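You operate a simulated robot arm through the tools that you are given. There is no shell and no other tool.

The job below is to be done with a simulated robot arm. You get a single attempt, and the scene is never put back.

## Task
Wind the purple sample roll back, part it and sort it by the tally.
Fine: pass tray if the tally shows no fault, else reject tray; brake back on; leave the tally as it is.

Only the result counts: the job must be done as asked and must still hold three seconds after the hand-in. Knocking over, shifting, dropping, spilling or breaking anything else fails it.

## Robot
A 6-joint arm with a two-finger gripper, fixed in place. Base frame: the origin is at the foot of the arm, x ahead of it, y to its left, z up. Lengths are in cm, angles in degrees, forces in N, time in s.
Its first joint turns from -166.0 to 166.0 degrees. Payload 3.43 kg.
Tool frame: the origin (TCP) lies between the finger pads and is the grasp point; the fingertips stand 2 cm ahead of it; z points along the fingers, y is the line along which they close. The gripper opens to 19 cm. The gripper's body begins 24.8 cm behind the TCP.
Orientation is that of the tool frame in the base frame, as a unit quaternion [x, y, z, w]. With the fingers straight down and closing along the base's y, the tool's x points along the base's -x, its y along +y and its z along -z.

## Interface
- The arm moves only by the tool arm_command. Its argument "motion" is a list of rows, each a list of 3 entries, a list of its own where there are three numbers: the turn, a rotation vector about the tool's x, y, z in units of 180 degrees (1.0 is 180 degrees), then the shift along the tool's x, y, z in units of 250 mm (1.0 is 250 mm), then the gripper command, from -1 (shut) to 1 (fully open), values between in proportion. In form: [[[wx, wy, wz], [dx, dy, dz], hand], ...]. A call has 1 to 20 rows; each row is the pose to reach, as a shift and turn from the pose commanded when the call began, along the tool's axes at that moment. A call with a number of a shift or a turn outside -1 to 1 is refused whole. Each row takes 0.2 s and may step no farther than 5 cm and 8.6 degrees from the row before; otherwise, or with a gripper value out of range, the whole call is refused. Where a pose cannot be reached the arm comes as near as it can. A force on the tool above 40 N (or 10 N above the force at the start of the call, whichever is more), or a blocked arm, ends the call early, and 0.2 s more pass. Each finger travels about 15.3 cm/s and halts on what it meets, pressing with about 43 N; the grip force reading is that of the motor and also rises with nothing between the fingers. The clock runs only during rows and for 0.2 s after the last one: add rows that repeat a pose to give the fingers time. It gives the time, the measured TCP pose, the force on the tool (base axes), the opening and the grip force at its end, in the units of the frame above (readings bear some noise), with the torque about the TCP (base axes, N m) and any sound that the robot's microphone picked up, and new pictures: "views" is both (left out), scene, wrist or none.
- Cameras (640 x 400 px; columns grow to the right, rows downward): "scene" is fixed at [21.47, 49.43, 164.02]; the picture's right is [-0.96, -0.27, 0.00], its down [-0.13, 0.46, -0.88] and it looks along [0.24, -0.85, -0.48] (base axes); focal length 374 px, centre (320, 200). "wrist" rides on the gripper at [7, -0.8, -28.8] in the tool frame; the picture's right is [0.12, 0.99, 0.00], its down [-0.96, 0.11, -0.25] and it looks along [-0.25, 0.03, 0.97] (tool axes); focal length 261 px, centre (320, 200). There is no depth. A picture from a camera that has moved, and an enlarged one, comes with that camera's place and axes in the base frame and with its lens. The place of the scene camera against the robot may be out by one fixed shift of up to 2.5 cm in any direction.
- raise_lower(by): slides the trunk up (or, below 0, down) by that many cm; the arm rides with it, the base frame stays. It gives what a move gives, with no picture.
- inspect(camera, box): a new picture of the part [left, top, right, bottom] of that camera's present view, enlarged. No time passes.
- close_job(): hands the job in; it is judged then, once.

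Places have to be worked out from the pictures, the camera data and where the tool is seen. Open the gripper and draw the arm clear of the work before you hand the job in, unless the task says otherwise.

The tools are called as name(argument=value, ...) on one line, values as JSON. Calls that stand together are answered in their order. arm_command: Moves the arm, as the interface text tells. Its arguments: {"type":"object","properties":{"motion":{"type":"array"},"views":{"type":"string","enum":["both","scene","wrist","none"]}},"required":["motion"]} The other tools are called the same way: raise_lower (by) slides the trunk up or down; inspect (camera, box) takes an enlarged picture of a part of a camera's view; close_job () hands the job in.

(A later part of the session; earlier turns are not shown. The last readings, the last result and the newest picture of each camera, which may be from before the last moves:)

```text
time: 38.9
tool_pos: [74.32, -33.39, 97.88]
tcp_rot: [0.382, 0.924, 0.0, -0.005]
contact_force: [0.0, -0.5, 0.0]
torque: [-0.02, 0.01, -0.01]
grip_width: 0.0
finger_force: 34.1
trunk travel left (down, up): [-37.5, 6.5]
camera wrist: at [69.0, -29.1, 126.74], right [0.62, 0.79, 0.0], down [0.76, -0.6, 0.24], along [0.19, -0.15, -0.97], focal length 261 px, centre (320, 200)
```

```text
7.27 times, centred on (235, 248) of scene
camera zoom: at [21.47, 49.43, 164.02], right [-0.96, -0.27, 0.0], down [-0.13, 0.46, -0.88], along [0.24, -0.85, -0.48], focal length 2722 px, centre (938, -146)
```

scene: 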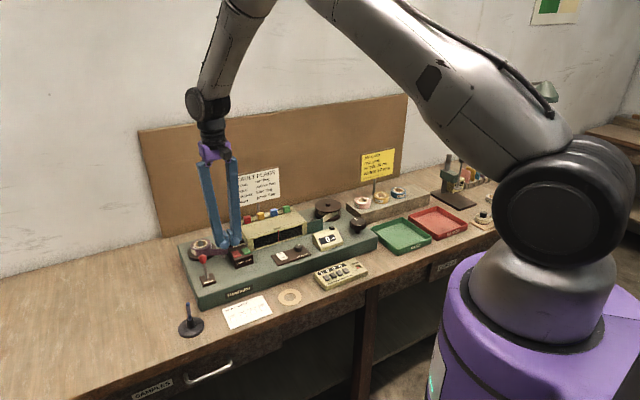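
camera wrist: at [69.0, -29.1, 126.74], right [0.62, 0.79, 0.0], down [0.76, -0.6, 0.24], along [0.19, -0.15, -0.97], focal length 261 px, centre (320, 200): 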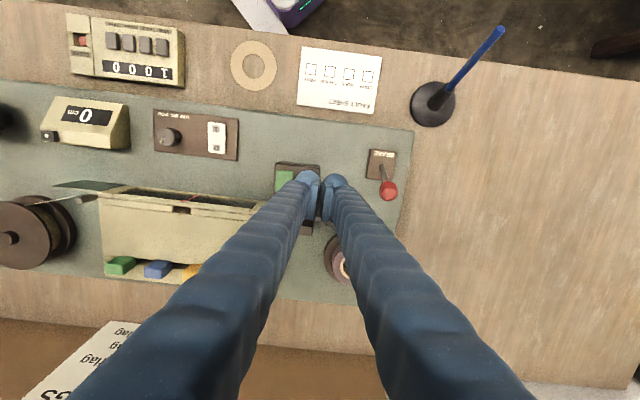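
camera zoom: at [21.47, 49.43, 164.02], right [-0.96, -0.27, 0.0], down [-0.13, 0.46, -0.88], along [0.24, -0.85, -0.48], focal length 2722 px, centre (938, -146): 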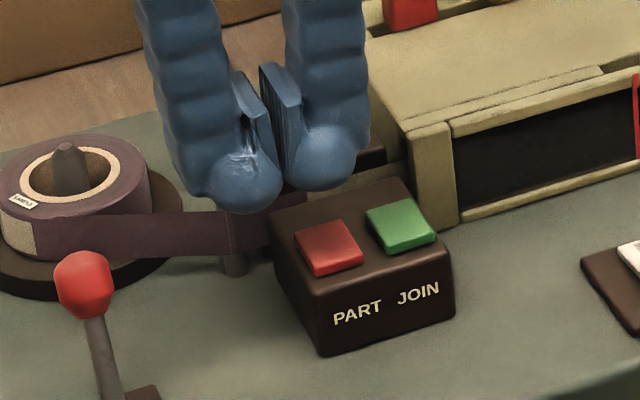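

The right-hand fingertip is over PART with about 1 cm clearance from JOIN. I'm shifting 0.3 cm right and descending slowly toward the button while watching the force.

arm_command(motion=[[[0, 0, 0], [0, -0.012, 0.04], -1], [[0, 0, 0], [0, -0.012, 0.08], -1], [[0, 0, 0], [0, -0.012, 0.11], -1], [[0, 0, 0], [0, -0.012, 0.125], -1], [[0, 0, 0], [0, -0.012, 0.135], -1], [[0, 0, 0], [0, -0.012, 0.145], -1]], views="both")

inspect(camera="wrist", box=[270, 130, 370, 240])

inspect(camera="scene", box=[205, 220, 265, 275])

```text
time: 40.3
tool_pos: [73.98, -33.67, 94.25]
tcp_rot: [0.382, 0.924, 0.0, -0.005]
contact_force: [-0.2, -0.3, -0.9]
torque: [0.02, 0.01, -0.02]
grip_width: 0.0
finger_force: 34.3
trunk travel left (down, up): [-37.5, 6.5]
camera wrist: at [68.66, -29.36, 123.09], right [0.62, 0.79, 0.0], down [0.76, -0.6, 0.24], along [0.19, -0.15, -0.97], focal length 261 px, centre (320, 200)
```

scene: 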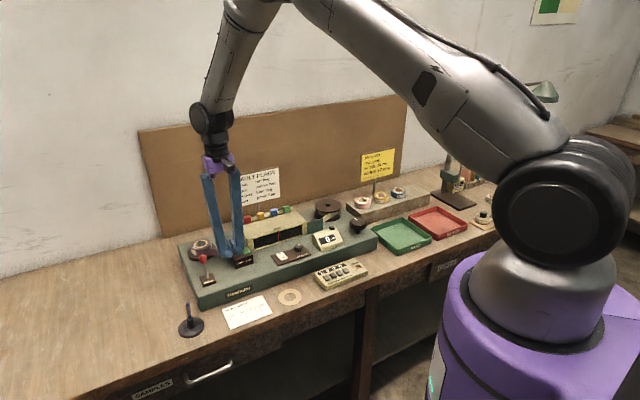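
wrist: 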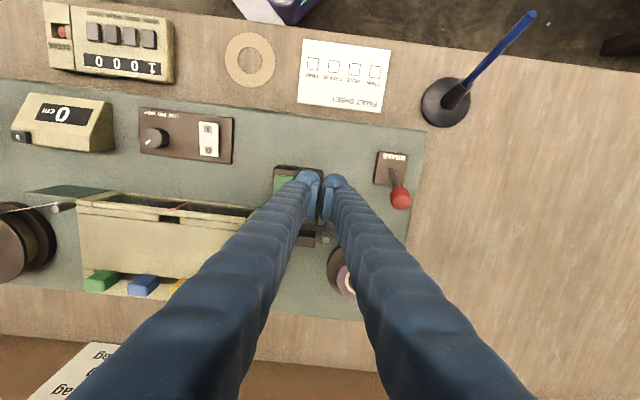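

```text
3.64 times, centred on (320, 185) of wrist
camera zoom: at [68.66, -29.36, 123.09], right [0.62, 0.79, 0.0], down [0.76, -0.6, 0.24], along [0.19, -0.15, -0.97], focal length 948 px, centre (320, 254)
```

zoom: 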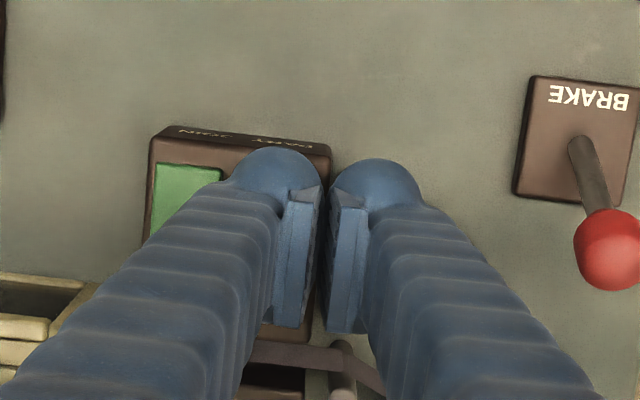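

```text
7.27 times, centred on (235, 248) of scene
camera zoom: at [21.47, 49.43, 164.02], right [-0.96, -0.27, 0.0], down [-0.13, 0.46, -0.88], along [0.24, -0.85, -0.48], focal length 2722 px, centre (938, -146)
```

zoom: 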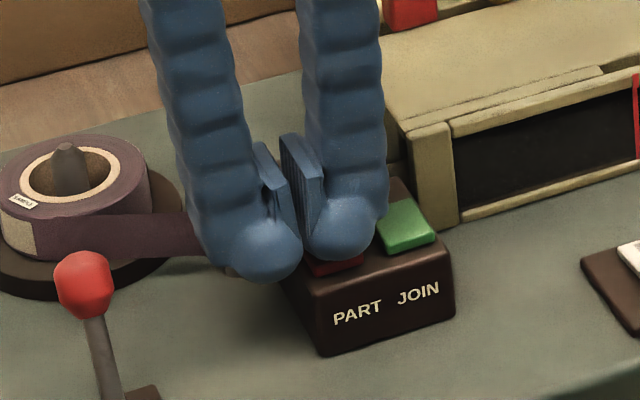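

The fingertip is just above the red button. I'm pressing down in 2 mm steps.

arm_command(motion=[[[0, 0, 0], [0, 0, 0.008], -1], [[0, 0, 0], [0, 0, 0.016], -1], [[0, 0, 0], [0, 0, 0.024], -1], [[0, 0, 0], [0, 0, 0.024], -1]], views="wrist")

inspect(camera="scene", box=[205, 220, 265, 275])

```text
time: 41.3
tool_pos: [74.02, -33.68, 93.8]
tcp_rot: [0.383, 0.924, 0.0, -0.005]
contact_force: [-0.6, 0.7, 3.4]
torque: [-0.03, 0.0, 0.0]
grip_width: 0.0
finger_force: 34.3
trunk travel left (down, up): [-37.5, 6.5]
heard: click
camera wrist: at [68.64, -29.36, 122.52], right [0.62, 0.79, 0.0], down [0.76, -0.6, 0.24], along [0.19, -0.15, -0.97], focal length 261 px, centre (320, 200)
```

wrist: 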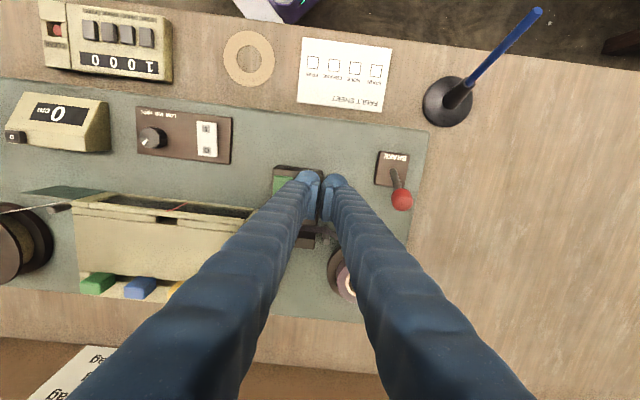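

```text
7.27 times, centred on (235, 248) of scene
camera zoom: at [21.47, 49.43, 164.02], right [-0.96, -0.27, 0.0], down [-0.13, 0.46, -0.88], along [0.24, -0.85, -0.48], focal length 2722 px, centre (938, -146)
```

zoom: 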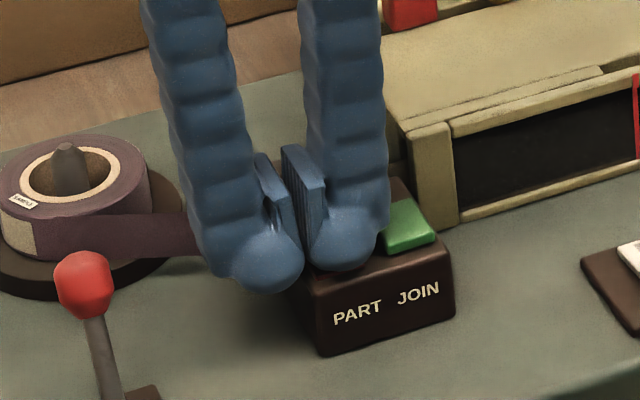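

A click was heard, so PART was pressed. I'm rising straight up to look at the join.

arm_command(motion=[[[0, 0, 0], [0, 0, -0.08], -1], [[0, 0, 0], [0, 0, -0.24], -1], [[0, 0, 0], [0, 0, -0.4], -1], [[0, 0, 0], [0, 0, -0.4], -1]], views="both")

inspect(camera="scene", box=[180, 225, 270, 285])

inspect(camera="scene", box=[215, 230, 265, 265])

inspect(camera="scene", box=[305, 195, 385, 255])

```text
time: 42.3
tool_pos: [74.16, -33.64, 103.69]
tcp_rot: [0.382, 0.924, 0.0, -0.005]
contact_force: [0.6, 0.7, 0.1]
torque: [0.0, 0.06, -0.05]
grip_width: 0.01
finger_force: 34.5
trunk travel left (down, up): [-37.5, 6.5]
camera wrist: at [68.73, -29.35, 132.48], right [0.62, 0.79, 0.0], down [0.77, -0.6, 0.24], along [0.19, -0.15, -0.97], focal length 261 px, centre (320, 200)
```

scene: 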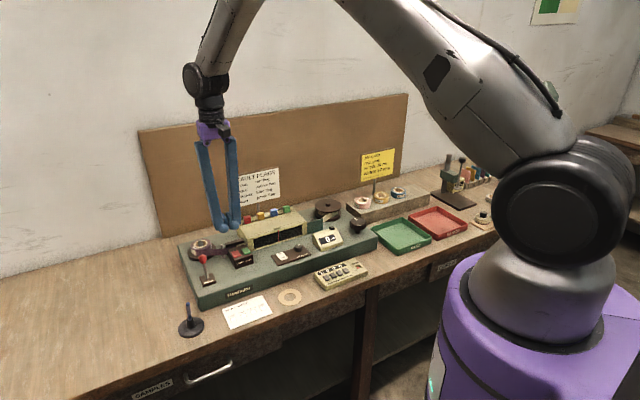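
wrist: 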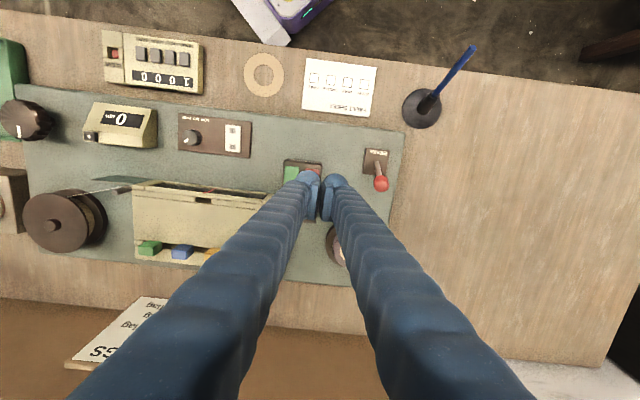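

```text
6.67 times, centred on (225, 255) of scene
camera zoom: at [21.47, 49.43, 164.02], right [-0.96, -0.27, 0.0], down [-0.13, 0.46, -0.88], along [0.24, -0.85, -0.48], focal length 2495 px, centre (953, -167)
```

zoom: 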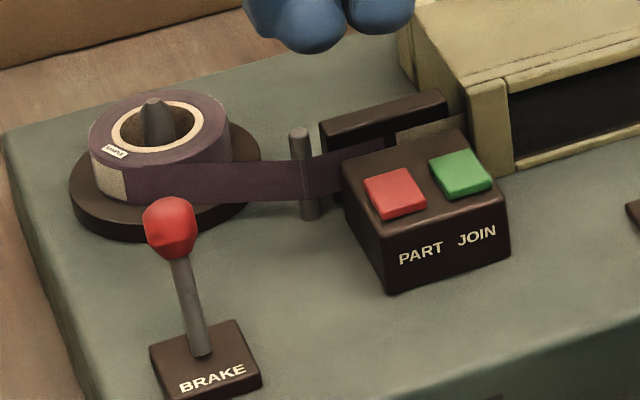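

```text
11.43 times, centred on (240, 248) of scene
camera zoom: at [21.47, 49.43, 164.02], right [-0.96, -0.27, 0.0], down [-0.13, 0.46, -0.88], along [0.24, -0.85, -0.48], focal length 4278 px, centre (1234, -343)
```

zoom: 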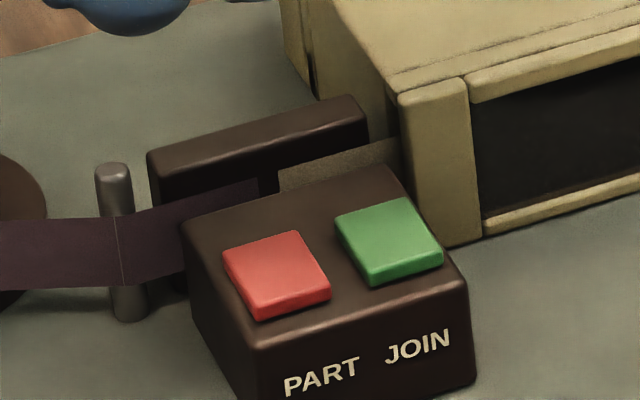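

```text
6.67 times, centred on (345, 225) of scene
camera zoom: at [21.47, 49.43, 164.02], right [-0.96, -0.27, 0.0], down [-0.13, 0.46, -0.88], along [0.24, -0.85, -0.48], focal length 2495 px, centre (153, 33)
```

zoom: 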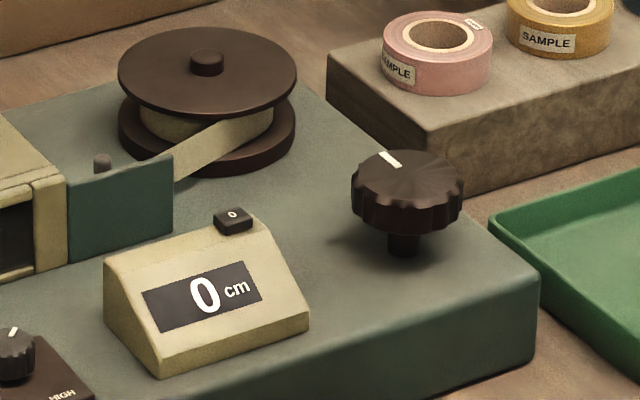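

The tape has parted: there's a visible gap between the purple end and the tan leader, the counter is still 0 and the brake is on. Next I hover over the purple roll with the gripper open and closing along the machine's left-right, away from the tape tail.

arm_command(motion=[[[-0.0012, -0.0029, 0], [-0.11, 0.068, 0], -0.8], [[-0.0012, -0.0029, 0], [-0.22, 0.136, 0], -0.5], [[-0.0012, -0.0029, 0], [-0.33, 0.203, 0], -0.2], [[-0.0012, -0.0029, 0], [-0.444, 0.271, 0], -0.05], [[-0.0012, -0.0029, 0], [-0.444, 0.271, 0.08], -0.05], [[-0.0012, -0.0029, 0], [-0.444, 0.271, 0.08], -0.05]], views="both")

inspect(camera="wrist", box=[240, 120, 400, 260])

inspect(camera="scene", box=[170, 220, 250, 280])

```text
time: 43.7
tool_pos: [86.71, -36.75, 101.67]
tcp_rot: [0.382, 0.924, 0.0, -0.001]
contact_force: [0.4, -0.3, 0.5]
torque: [-0.01, 0.0, -0.01]
grip_width: 9.04
finger_force: 0.0
trunk travel left (down, up): [-37.5, 6.5]
camera wrist: at [81.04, -32.32, 130.33], right [0.62, 0.79, 0.0], down [0.76, -0.6, 0.25], along [0.2, -0.15, -0.97], focal length 261 px, centre (320, 200)
```

scene: 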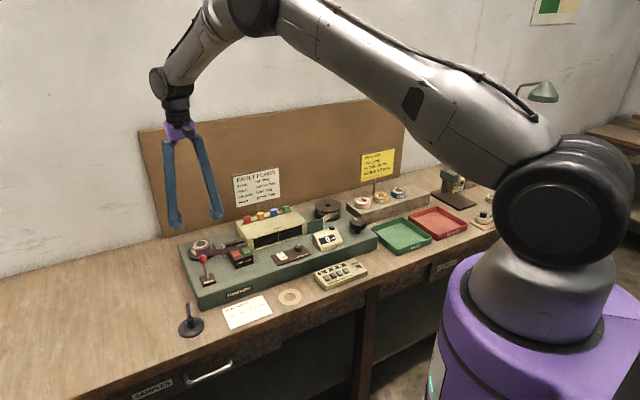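
wrist: 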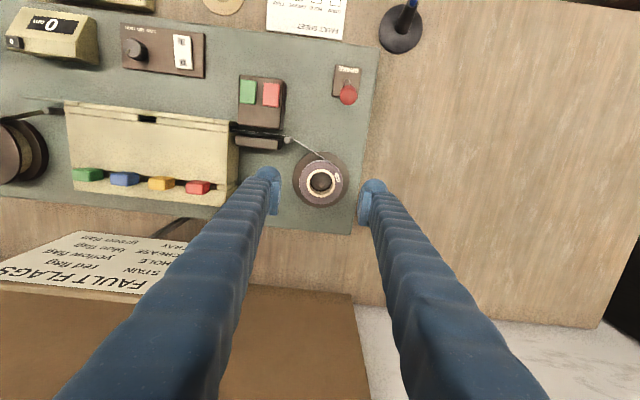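

```text
2.86 times, centred on (320, 190) of wrist
camera zoom: at [81.04, -32.32, 130.33], right [0.62, 0.79, 0.0], down [0.76, -0.6, 0.25], along [0.2, -0.15, -0.97], focal length 745 px, centre (320, 229)
```

zoom: 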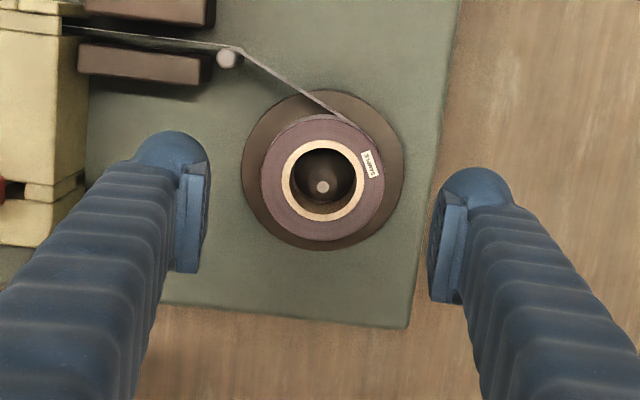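

```text
6.67 times, centred on (210, 250) of scene
camera zoom: at [21.47, 49.43, 164.02], right [-0.96, -0.27, 0.0], down [-0.13, 0.46, -0.88], along [0.24, -0.85, -0.48], focal length 2495 px, centre (1053, -133)
```

zoom: 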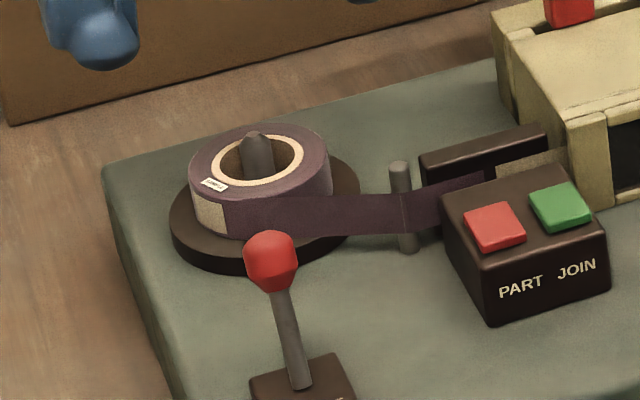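

The roll axis reprojects to (86.8, -36.7), right under the tool. I'm descending so the tips stop just above the platter, then checking before I close.

arm_command(motion=[[[0, 0, 0], [0, 0.004, 0.13], -0.05], [[0, 0, 0], [0, 0.004, 0.25], -0.05], [[0, 0, 0], [0, 0.004, 0.33], -0.05], [[0, 0, 0], [0, 0.004, 0.372], -0.05], [[0, 0, 0], [0, 0.004, 0.372], -0.05]], views="both")

inspect(camera="wrist", box=[240, 120, 400, 260])

inspect(camera="scene", box=[170, 220, 250, 280])

```text
time: 44.9
tool_pos: [86.91, -36.66, 92.23]
tcp_rot: [0.381, 0.925, 0.0, 0.0]
contact_force: [0.0, -0.1, -0.6]
torque: [0.01, 0.02, -0.02]
grip_width: 9.03
finger_force: 0.0
trunk travel left (down, up): [-37.5, 6.5]
camera wrist: at [81.22, -32.25, 121.04], right [0.62, 0.79, 0.0], down [0.76, -0.6, 0.25], along [0.2, -0.15, -0.97], focal length 261 px, centre (320, 200)
```

scene: 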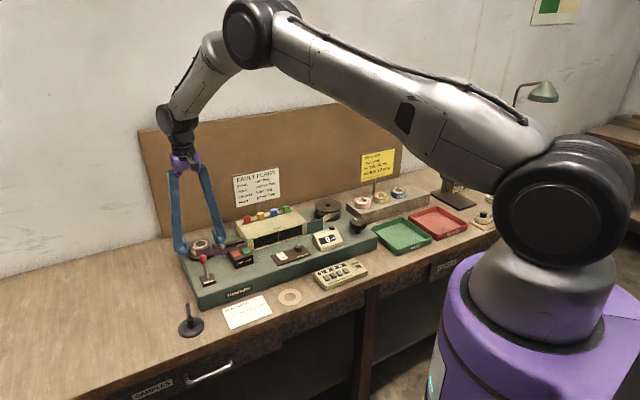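
wrist: 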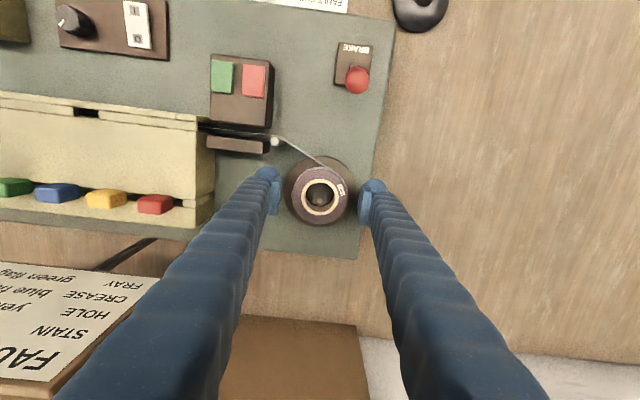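

```text
2.86 times, centred on (320, 190) of wrist
camera zoom: at [81.22, -32.25, 121.04], right [0.62, 0.79, 0.0], down [0.76, -0.6, 0.25], along [0.2, -0.15, -0.97], focal length 745 px, centre (320, 229)
```

zoom: 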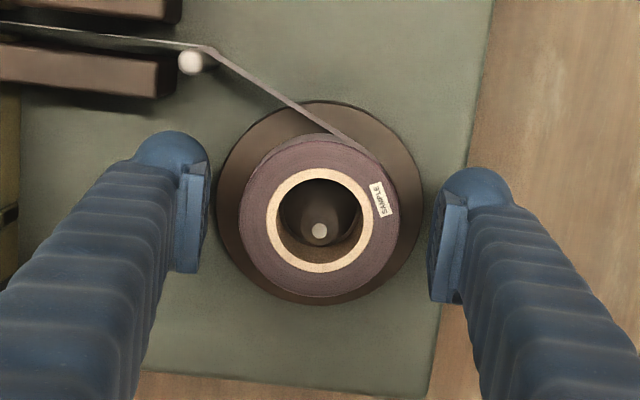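

```text
6.67 times, centred on (210, 250) of scene
camera zoom: at [21.47, 49.43, 164.02], right [-0.96, -0.27, 0.0], down [-0.13, 0.46, -0.88], along [0.24, -0.85, -0.48], focal length 2495 px, centre (1053, -133)
```

zoom: 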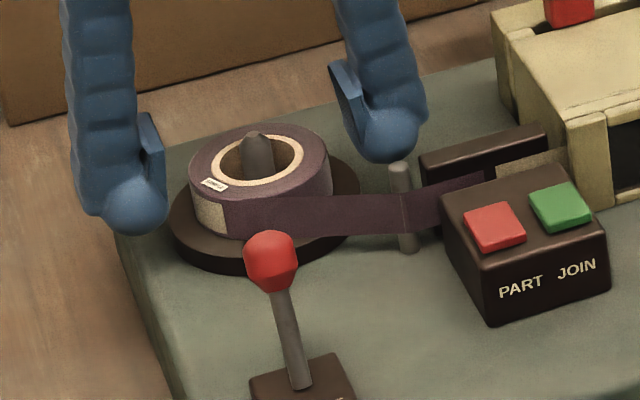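

The fingers straddle the roll evenly, clear of the tape tail and guide post. I'm closing on the roll.

arm_command(motion=[[[0, 0, 0], [0, 0, 0], -0.3], [[0, 0, 0], [0, 0, 0], -1], [[0, 0, 0], [0, 0, 0], -1], [[0, 0, 0], [0, 0, 0], -1]], views="wrist")

inspect(camera="wrist", box=[240, 120, 400, 260])

inspect(camera="scene", box=[170, 220, 250, 280])

```text
time: 45.9
tool_pos: [86.85, -36.64, 92.39]
tcp_rot: [0.382, 0.924, 0.001, 0.001]
contact_force: [-0.3, -0.1, -0.7]
torque: [0.0, 0.0, 0.01]
grip_width: 6.43
finger_force: 42.7
trunk travel left (down, up): [-37.5, 6.5]
camera wrist: at [81.23, -32.25, 121.06], right [0.62, 0.79, 0.0], down [0.76, -0.6, 0.25], along [0.2, -0.15, -0.97], focal length 261 px, centre (320, 200)
```

wrist: 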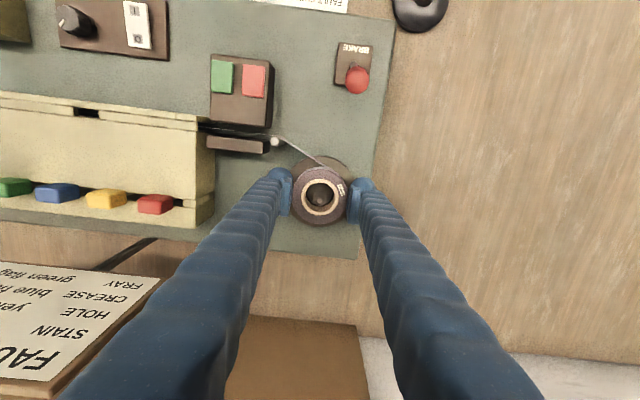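

```text
2.86 times, centred on (320, 190) of wrist
camera zoom: at [81.23, -32.25, 121.06], right [0.62, 0.79, 0.0], down [0.76, -0.6, 0.25], along [0.2, -0.15, -0.97], focal length 745 px, centre (320, 229)
```

zoom: 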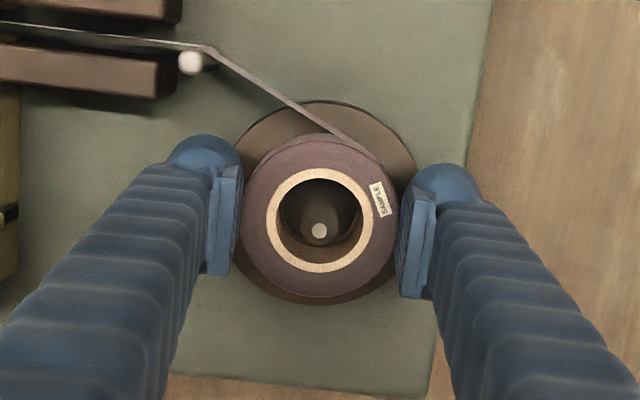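

```text
6.67 times, centred on (210, 250) of scene
camera zoom: at [21.47, 49.43, 164.02], right [-0.96, -0.27, 0.0], down [-0.13, 0.46, -0.88], along [0.24, -0.85, -0.48], focal length 2495 px, centre (1053, -133)
```

zoom: 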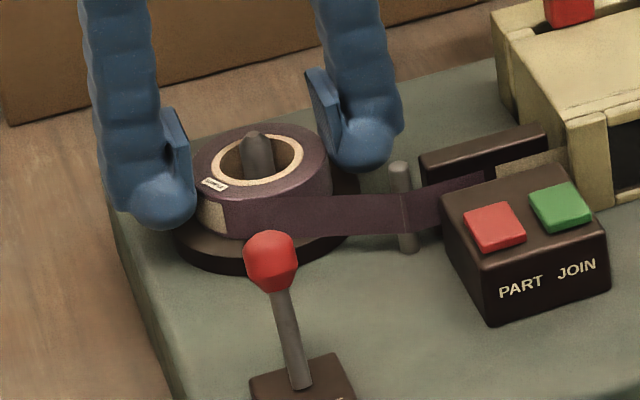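

The roll is gripped (width 6.43). I'm lifting straight up slowly to clear the spindle and checking how the tape tail behaves.

arm_command(motion=[[[0, 0, 0], [0, 0, -0.02], -1], [[0, 0, 0], [0, 0, -0.05], -1], [[0, 0, 0], [0, 0, -0.09], -1], [[0, 0, 0], [0, 0, -0.13], -1], [[0, 0, 0], [0, 0, -0.17], -1], [[0, 0, 0], [0, 0, -0.17], -1]], views="both")

inspect(camera="wrist", box=[240, 120, 400, 260])

inspect(camera="scene", box=[160, 210, 270, 290])

```text
time: 47.3
tool_pos: [86.9, -36.68, 96.54]
tcp_rot: [0.382, 0.924, 0.0, 0.0]
contact_force: [0.2, 0.3, 0.0]
torque: [-0.03, -0.01, 0.04]
grip_width: 6.4
finger_force: 43.1
trunk travel left (down, up): [-37.5, 6.5]
camera wrist: at [81.24, -32.28, 125.29], right [0.62, 0.79, 0.0], down [0.76, -0.6, 0.25], along [0.19, -0.15, -0.97], focal length 261 px, centre (320, 200)
```

scene: 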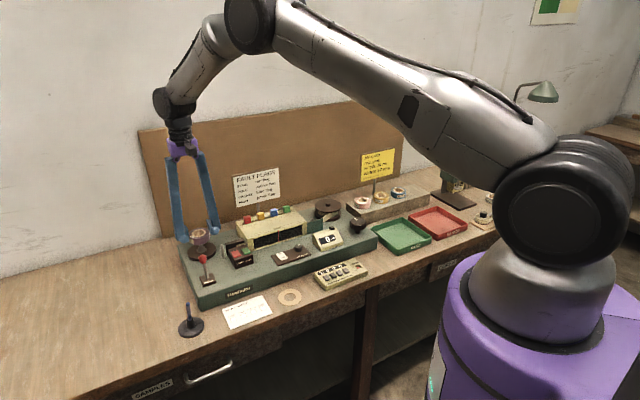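
wrist: 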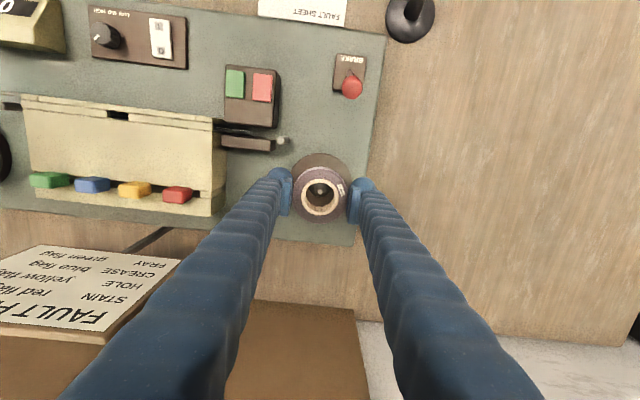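

```text
2.86 times, centred on (320, 190) of wrist
camera zoom: at [81.24, -32.28, 125.29], right [0.62, 0.79, 0.0], down [0.76, -0.6, 0.25], along [0.19, -0.15, -0.97], focal length 745 px, centre (320, 229)
```

zoom: 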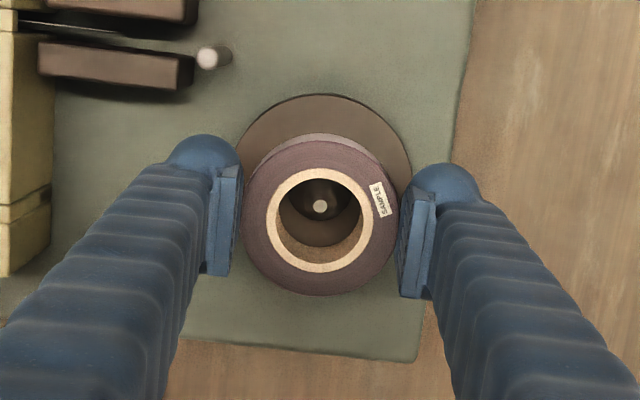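

```text
5.00 times, centred on (215, 250) of scene
camera zoom: at [21.47, 49.43, 164.02], right [-0.96, -0.27, 0.0], down [-0.13, 0.46, -0.88], along [0.24, -0.85, -0.48], focal length 1871 px, centre (845, -50)
```

zoom: 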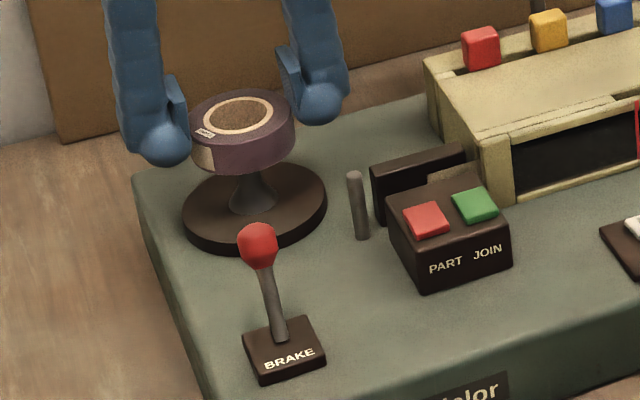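

The roll is off the spindle with its tail wound on, and nothing else moved. I'm lifting it higher, moving forward away from the sign, then right along the front of the machine toward the trays.

arm_command(motion=[[[0, 0, 0], [0, 0, -0.12], -1], [[0, 0, 0], [0.04, 0, -0.28], -1], [[0, 0, 0], [0.12, 0, -0.42], -1], [[0, 0, 0], [0.24, 0, -0.54], -1], [[0, 0, 0], [0.38, 0, -0.62], -1], [[0, 0, 0], [0.5, -0.1, -0.68], -1], [[0, 0, 0], [0.56, -0.27, -0.7], -1], [[0, 0, 0], [0.6, -0.45, -0.7], -1], [[0, 0, 0], [0.62, -0.63, -0.7], -1], [[0, 0, 0], [0.62, -0.82, -0.7], -1], [[0, 0, 0], [0.62, -1, -0.7], -1]], views="both")

```text
time: 49.7
tool_pos: [58.0, -43.52, 114.07]
tcp_rot: [0.382, 0.924, 0.001, 0.001]
contact_force: [-0.3, 0.5, 1.0]
torque: [0.09, -0.07, 0.03]
grip_width: 6.42
finger_force: 43.0
trunk travel left (down, up): [-37.5, 6.5]
camera wrist: at [52.3, -39.05, 142.75], right [0.62, 0.79, 0.0], down [0.76, -0.6, 0.25], along [0.2, -0.15, -0.97], focal length 261 px, centre (320, 200)
```

scene: 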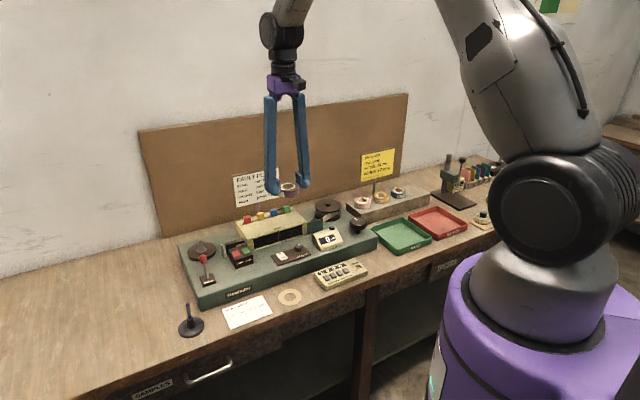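
wrist: 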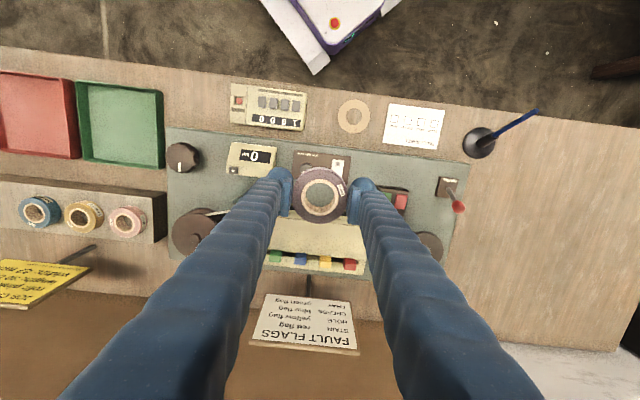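

The roll is held securely. I'm continuing right over the front of the machine.

arm_command(motion=[[[0, 0, 0], [0.01, -0.18, 0], -1], [[0, 0, 0], [0.02, -0.37, 0], -1], [[0, 0, 0], [0.03, -0.56, 0], -1], [[0, 0, 0], [0.04, -0.75, 0], -1], [[0, 0, 0], [0.05, -0.92, 0], -1], [[0, 0, 0], [0.06, -1, 0], -1]], views="none")

arm_command(motion=[[[0, 0, 0], [0.01, -0.18, 0], -1], [[0, 0, 0], [0.02, -0.37, 0], -1], [[0, 0, 0], [0.03, -0.56, 0], -1], [[0, 0, 0], [0.04, -0.75, 0], -1], [[0, 0, 0], [0.05, -0.92, 0], -1], [[0, 0, 0], [0.06, -1, 0], -1], [[0, 0, 0], [0.06, -1, 0], -1]], views="both")

```text
time: 51.1
tool_pos: [39.42, -60.03, 113.97]
tcp_rot: [0.383, 0.924, -0.001, 0.0]
contact_force: [0.0, -1.2, -0.7]
torque: [-0.01, 0.0, 0.01]
grip_width: 6.4
finger_force: 43.0
trunk travel left (down, up): [-37.5, 6.5]
```

```text
time: 52.7
tool_pos: [20.75, -76.71, 114.07]
tcp_rot: [0.382, 0.924, 0.0, 0.001]
contact_force: [-0.6, 0.5, -0.6]
torque: [-0.02, -0.05, -0.01]
grip_width: 6.44
finger_force: 43.0
trunk travel left (down, up): [-37.5, 6.5]
camera wrist: at [15.11, -72.29, 142.85], right [0.62, 0.79, 0.0], down [0.76, -0.6, 0.25], along [0.2, -0.15, -0.97], focal length 261 px, centre (320, 200)
```

scene: 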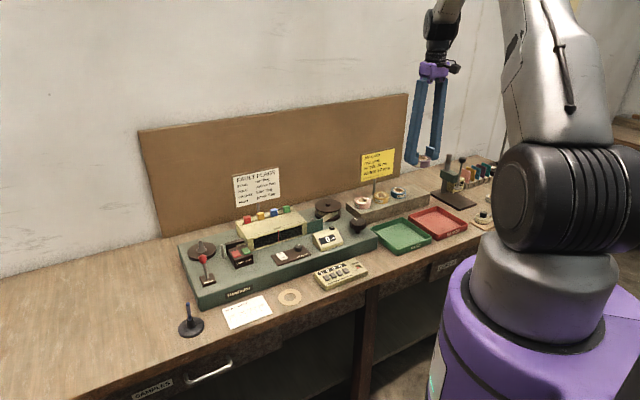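
wrist: 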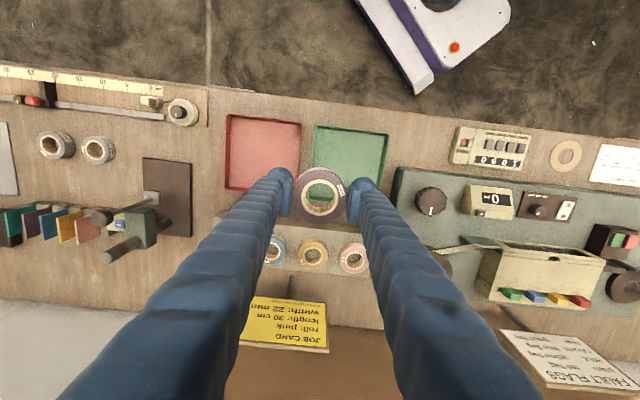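

I'm above the tray area and will zoom to measure the reject tray and the clearance to the press beside it.

inspect(camera="wrist", box=[200, 90, 400, 210])

inspect(camera="scene", box=[395, 130, 500, 260])

inspect(camera="wrist", box=[80, 100, 320, 290])

```text
3.20 times, centred on (300, 150) of wrist
camera zoom: at [15.11, -72.29, 142.85], right [0.62, 0.79, 0.0], down [0.76, -0.6, 0.25], along [0.2, -0.15, -0.97], focal length 834 px, centre (384, 360)
```

zoom: 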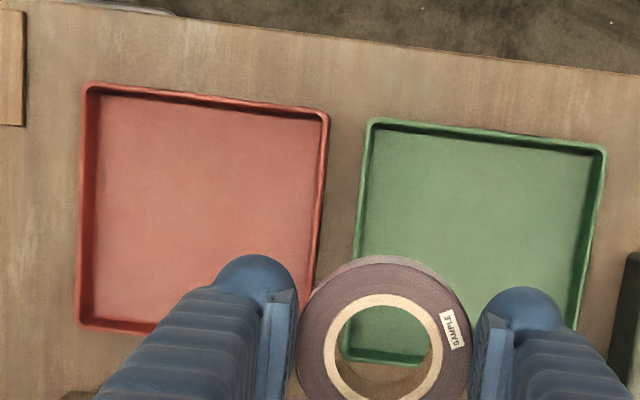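

```text
3.08 times, centred on (448, 195) of scene
camera zoom: at [21.47, 49.43, 164.02], right [-0.96, -0.27, 0.0], down [-0.13, 0.46, -0.88], along [0.24, -0.85, -0.48], focal length 1152 px, centre (-72, 215)
```

zoom: 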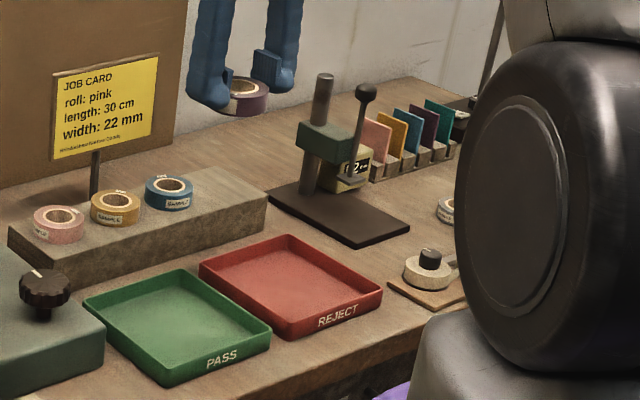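

```text
2.11 times, centred on (200, 195) of wrist
camera zoom: at [15.11, -72.29, 142.85], right [0.62, 0.79, 0.0], down [0.76, -0.6, 0.25], along [0.2, -0.15, -0.97], focal length 549 px, centre (573, 210)
```

zoom: 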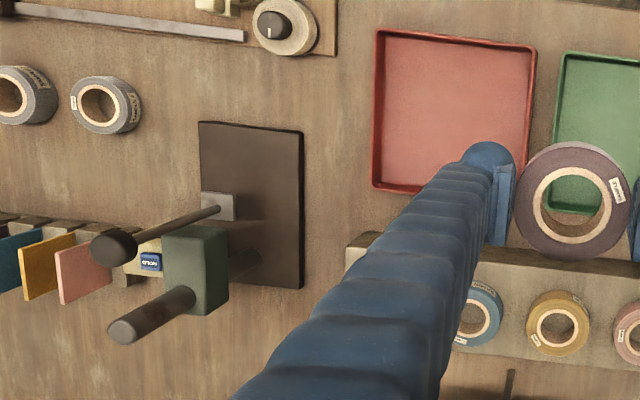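

The reject tray centre is at about (11.4, -85.4), about 17 cm outer size, with its rim near z = 83. The press starts about 7 cm beyond the gripper body. I'm moving over the tray centre and descending to a hover.

arm_command(motion=[[[0, 0, 0], [0.006, -0.17, 0], -1], [[0, 0, 0], [0.012, -0.34, 0.04], -1], [[0, 0, 0], [0.018, -0.509, 0.1], -1], [[0, 0, 0], [0.018, -0.509, 0.28], -1], [[0, 0, 0], [0.018, -0.509, 0.46], -1], [[0, 0, 0], [0.018, -0.509, 0.64], -1], [[0, 0, 0], [0.018, -0.509, 0.78], -1], [[0, 0, 0], [0.018, -0.509, 0.86], -1], [[0, 0, 0], [0.018, -0.509, 0.86], -1]], views="both")

inspect(camera="wrist", box=[200, 90, 440, 270])

inspect(camera="scene", box=[385, 150, 505, 260])

```text
time: 54.7
tool_pos: [11.39, -85.44, 92.63]
tcp_rot: [0.382, 0.924, 0.001, -0.001]
contact_force: [-0.5, 0.9, -0.6]
torque: [-0.02, 0.03, 0.0]
grip_width: 6.42
finger_force: 43.0
trunk travel left (down, up): [-37.5, 6.5]
camera wrist: at [5.82, -81.04, 121.25], right [0.62, 0.79, 0.0], down [0.76, -0.6, 0.25], along [0.2, -0.15, -0.97], focal length 261 px, centre (320, 200)
```

scene: 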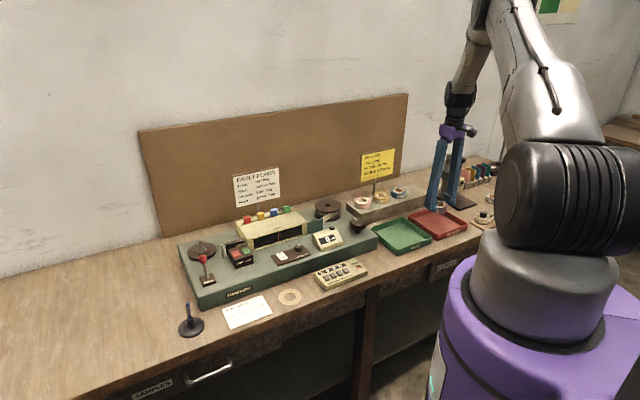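
wrist: 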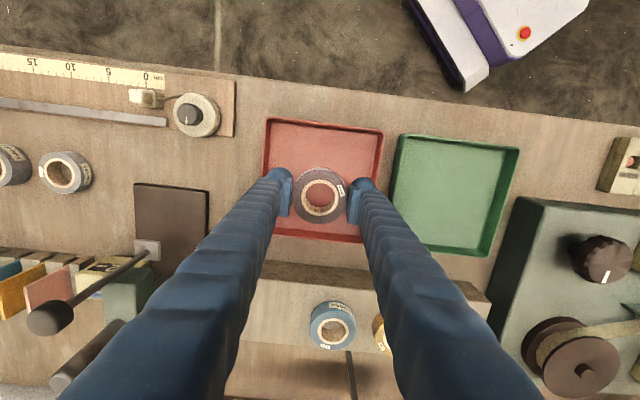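

```text
2.22 times, centred on (320, 180) of wrist
camera zoom: at [5.82, -81.04, 121.25], right [0.62, 0.79, 0.0], down [0.76, -0.6, 0.25], along [0.2, -0.15, -0.97], focal length 579 px, centre (320, 244)
```

zoom: 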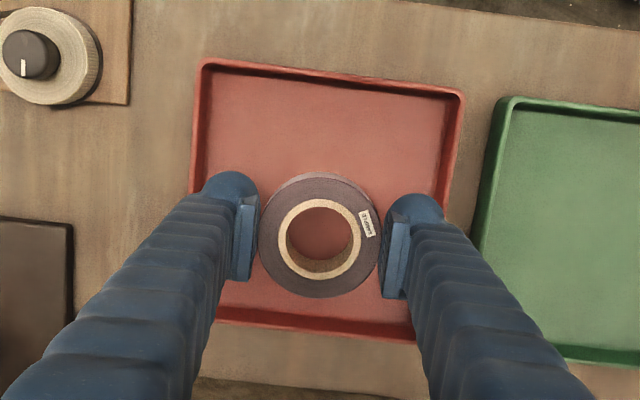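

```text
3.64 times, centred on (445, 205) of scene
camera zoom: at [21.47, 49.43, 164.02], right [-0.96, -0.27, 0.0], down [-0.13, 0.46, -0.88], along [0.24, -0.85, -0.48], focal length 1361 px, centre (-134, 182)
```

zoom: 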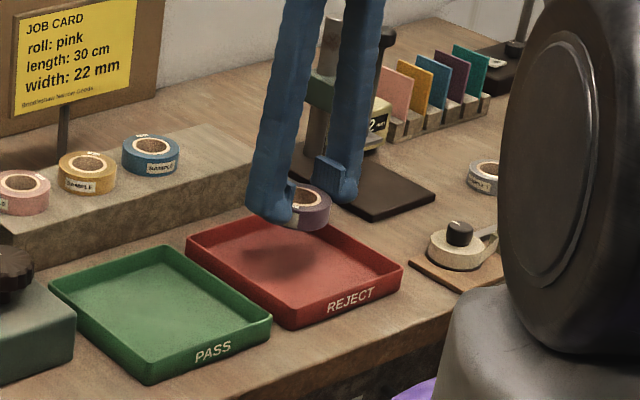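

The roll is centred over the REJECT tray. I'm lowering most of the way, then in small steps until contact.

arm_command(motion=[[[0, 0, 0], [0, 0, 0.1], -1], [[0, 0, 0], [0, 0, 0.18], -1], [[0, 0, 0], [0, 0, 0.24], -1], [[0, 0, 0], [0, 0, 0.27], -1], [[0, 0, 0], [0, 0, 0.27], -1]], views="both")

inspect(camera="wrist", box=[200, 90, 440, 270])

inspect(camera="scene", box=[385, 150, 505, 260])

```text
time: 55.9
tool_pos: [11.49, -85.34, 85.78]
tcp_rot: [0.382, 0.924, 0.0, 0.0]
contact_force: [0.2, -0.2, -0.5]
torque: [-0.01, -0.01, 0.0]
grip_width: 6.41
finger_force: 43.1
trunk travel left (down, up): [-37.5, 6.5]
camera wrist: at [5.77, -81.01, 114.51], right [0.62, 0.79, 0.0], down [0.76, -0.6, 0.25], along [0.2, -0.15, -0.97], focal length 261 px, centre (320, 200)
```

scene: 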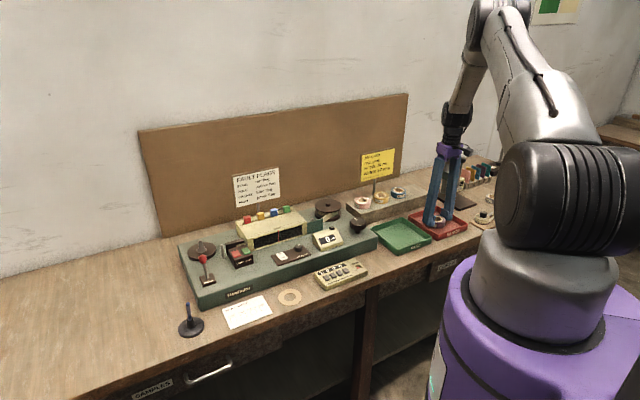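
wrist: 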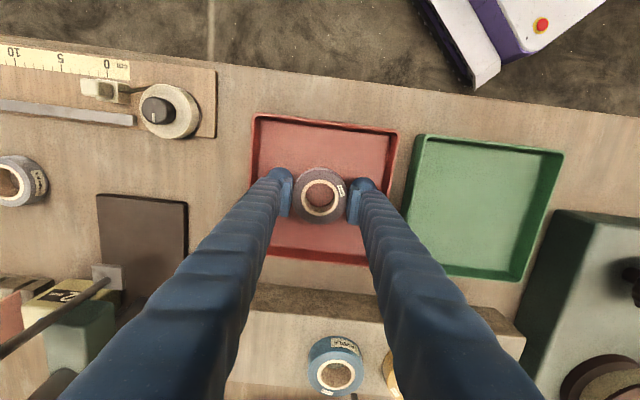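

```text
2.22 times, centred on (320, 180) of wrist
camera zoom: at [5.77, -81.01, 114.51], right [0.62, 0.79, 0.0], down [0.76, -0.6, 0.25], along [0.2, -0.15, -0.97], focal length 579 px, centre (320, 244)
```

zoom: 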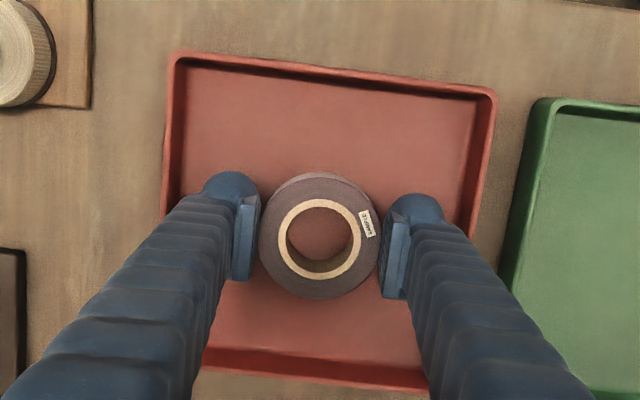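

```text
3.64 times, centred on (445, 205) of scene
camera zoom: at [21.47, 49.43, 164.02], right [-0.96, -0.27, 0.0], down [-0.13, 0.46, -0.88], along [0.24, -0.85, -0.48], focal length 1361 px, centre (-134, 182)
```

zoom: 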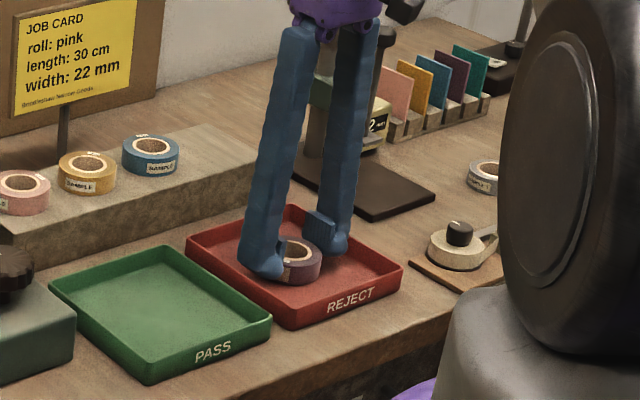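

It's close to the tray floor. I'm lowering in 2 mm steps and watching the force for contact.

arm_command(motion=[[[0, 0, 0], [0, 0, 0.012], -1], [[0, 0, 0], [0, 0, 0.024], -1], [[0, 0, 0], [0, 0, 0.036], -1], [[0, 0, 0], [0, 0, 0.036], -1]], views="none")

inspect(camera="scene", box=[415, 190, 475, 245])

```text
time: 56.7
tool_pos: [11.59, -85.64, 85.43]
tcp_rot: [0.382, 0.924, -0.001, 0.001]
contact_force: [-0.9, 1.9, 14.5]
torque: [0.33, 0.05, 0.01]
grip_width: 6.42
finger_force: 43.2
trunk travel left (down, up): [-37.5, 6.5]
stopped in row 3: the force on the tool passed its limit at 44 N (the readings are from after the stop); the commanded pose is now the measured one
```

```text
7.27 times, centred on (445, 218) of scene
camera zoom: at [21.47, 49.43, 164.02], right [-0.96, -0.27, 0.0], down [-0.13, 0.46, -0.88], along [0.24, -0.85, -0.48], focal length 2722 px, centre (-589, 73)
```

zoom: 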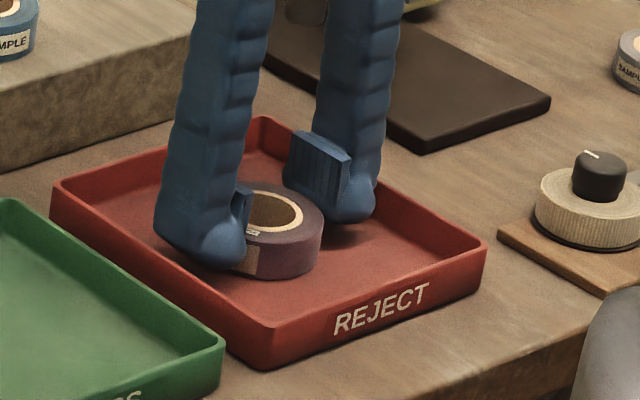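

The roll is on the tray floor. I'm relieving the press slightly, opening the fingers a little (staying inside the tray walls), and looking.

arm_command(motion=[[[0, 0, 0], [0, 0, -0.004], -1], [[0, 0, 0], [0, 0, -0.004], -0.28], [[0, 0, 0], [0, 0, -0.004], -0.22], [[0, 0, 0], [0, 0, -0.004], -0.2], [[0, 0, 0], [0, 0, -0.004], -0.2]], views="both")

inspect(camera="scene", box=[415, 190, 475, 245])

inspect(camera="wrist", box=[200, 90, 440, 270])

```text
time: 57.9
tool_pos: [11.32, -85.52, 85.54]
tcp_rot: [0.382, 0.924, 0.0, 0.002]
contact_force: [-0.7, 0.3, -0.1]
torque: [-0.04, 0.02, 0.0]
grip_width: 7.6
finger_force: 0.1
trunk travel left (down, up): [-37.5, 6.5]
camera wrist: at [5.77, -81.09, 114.2], right [0.62, 0.79, 0.0], down [0.76, -0.6, 0.25], along [0.2, -0.16, -0.97], focal length 261 px, centre (320, 200)
```

scene: 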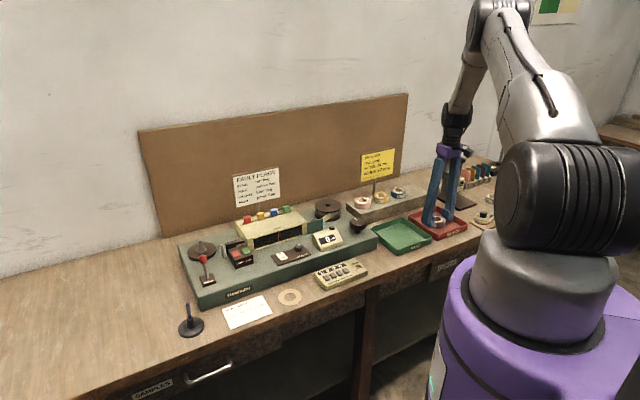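
wrist: 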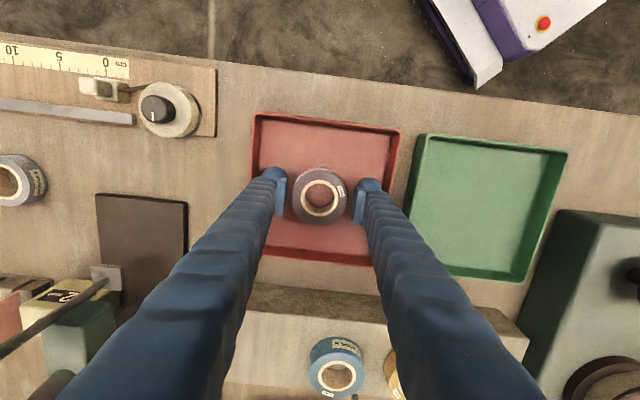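

```text
7.27 times, centred on (445, 218) of scene
camera zoom: at [21.47, 49.43, 164.02], right [-0.96, -0.27, 0.0], down [-0.13, 0.46, -0.88], along [0.24, -0.85, -0.48], focal length 2722 px, centre (-589, 73)
```

zoom: 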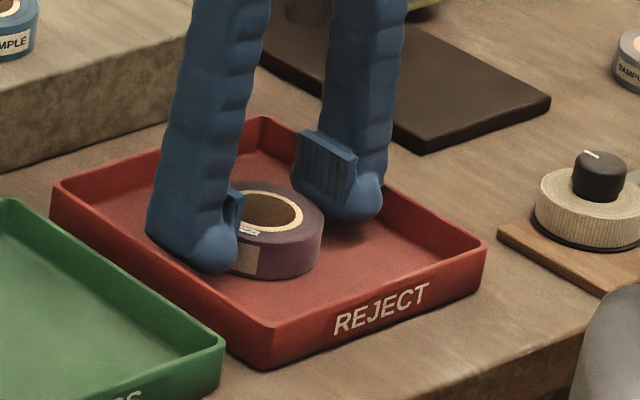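

```text
2.22 times, centred on (320, 180) of wrist
camera zoom: at [5.77, -81.09, 114.2], right [0.62, 0.79, 0.0], down [0.76, -0.6, 0.25], along [0.2, -0.16, -0.97], focal length 579 px, centre (320, 244)
```

zoom: 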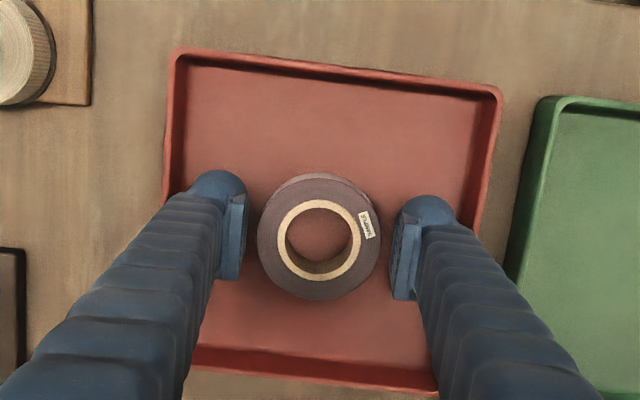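

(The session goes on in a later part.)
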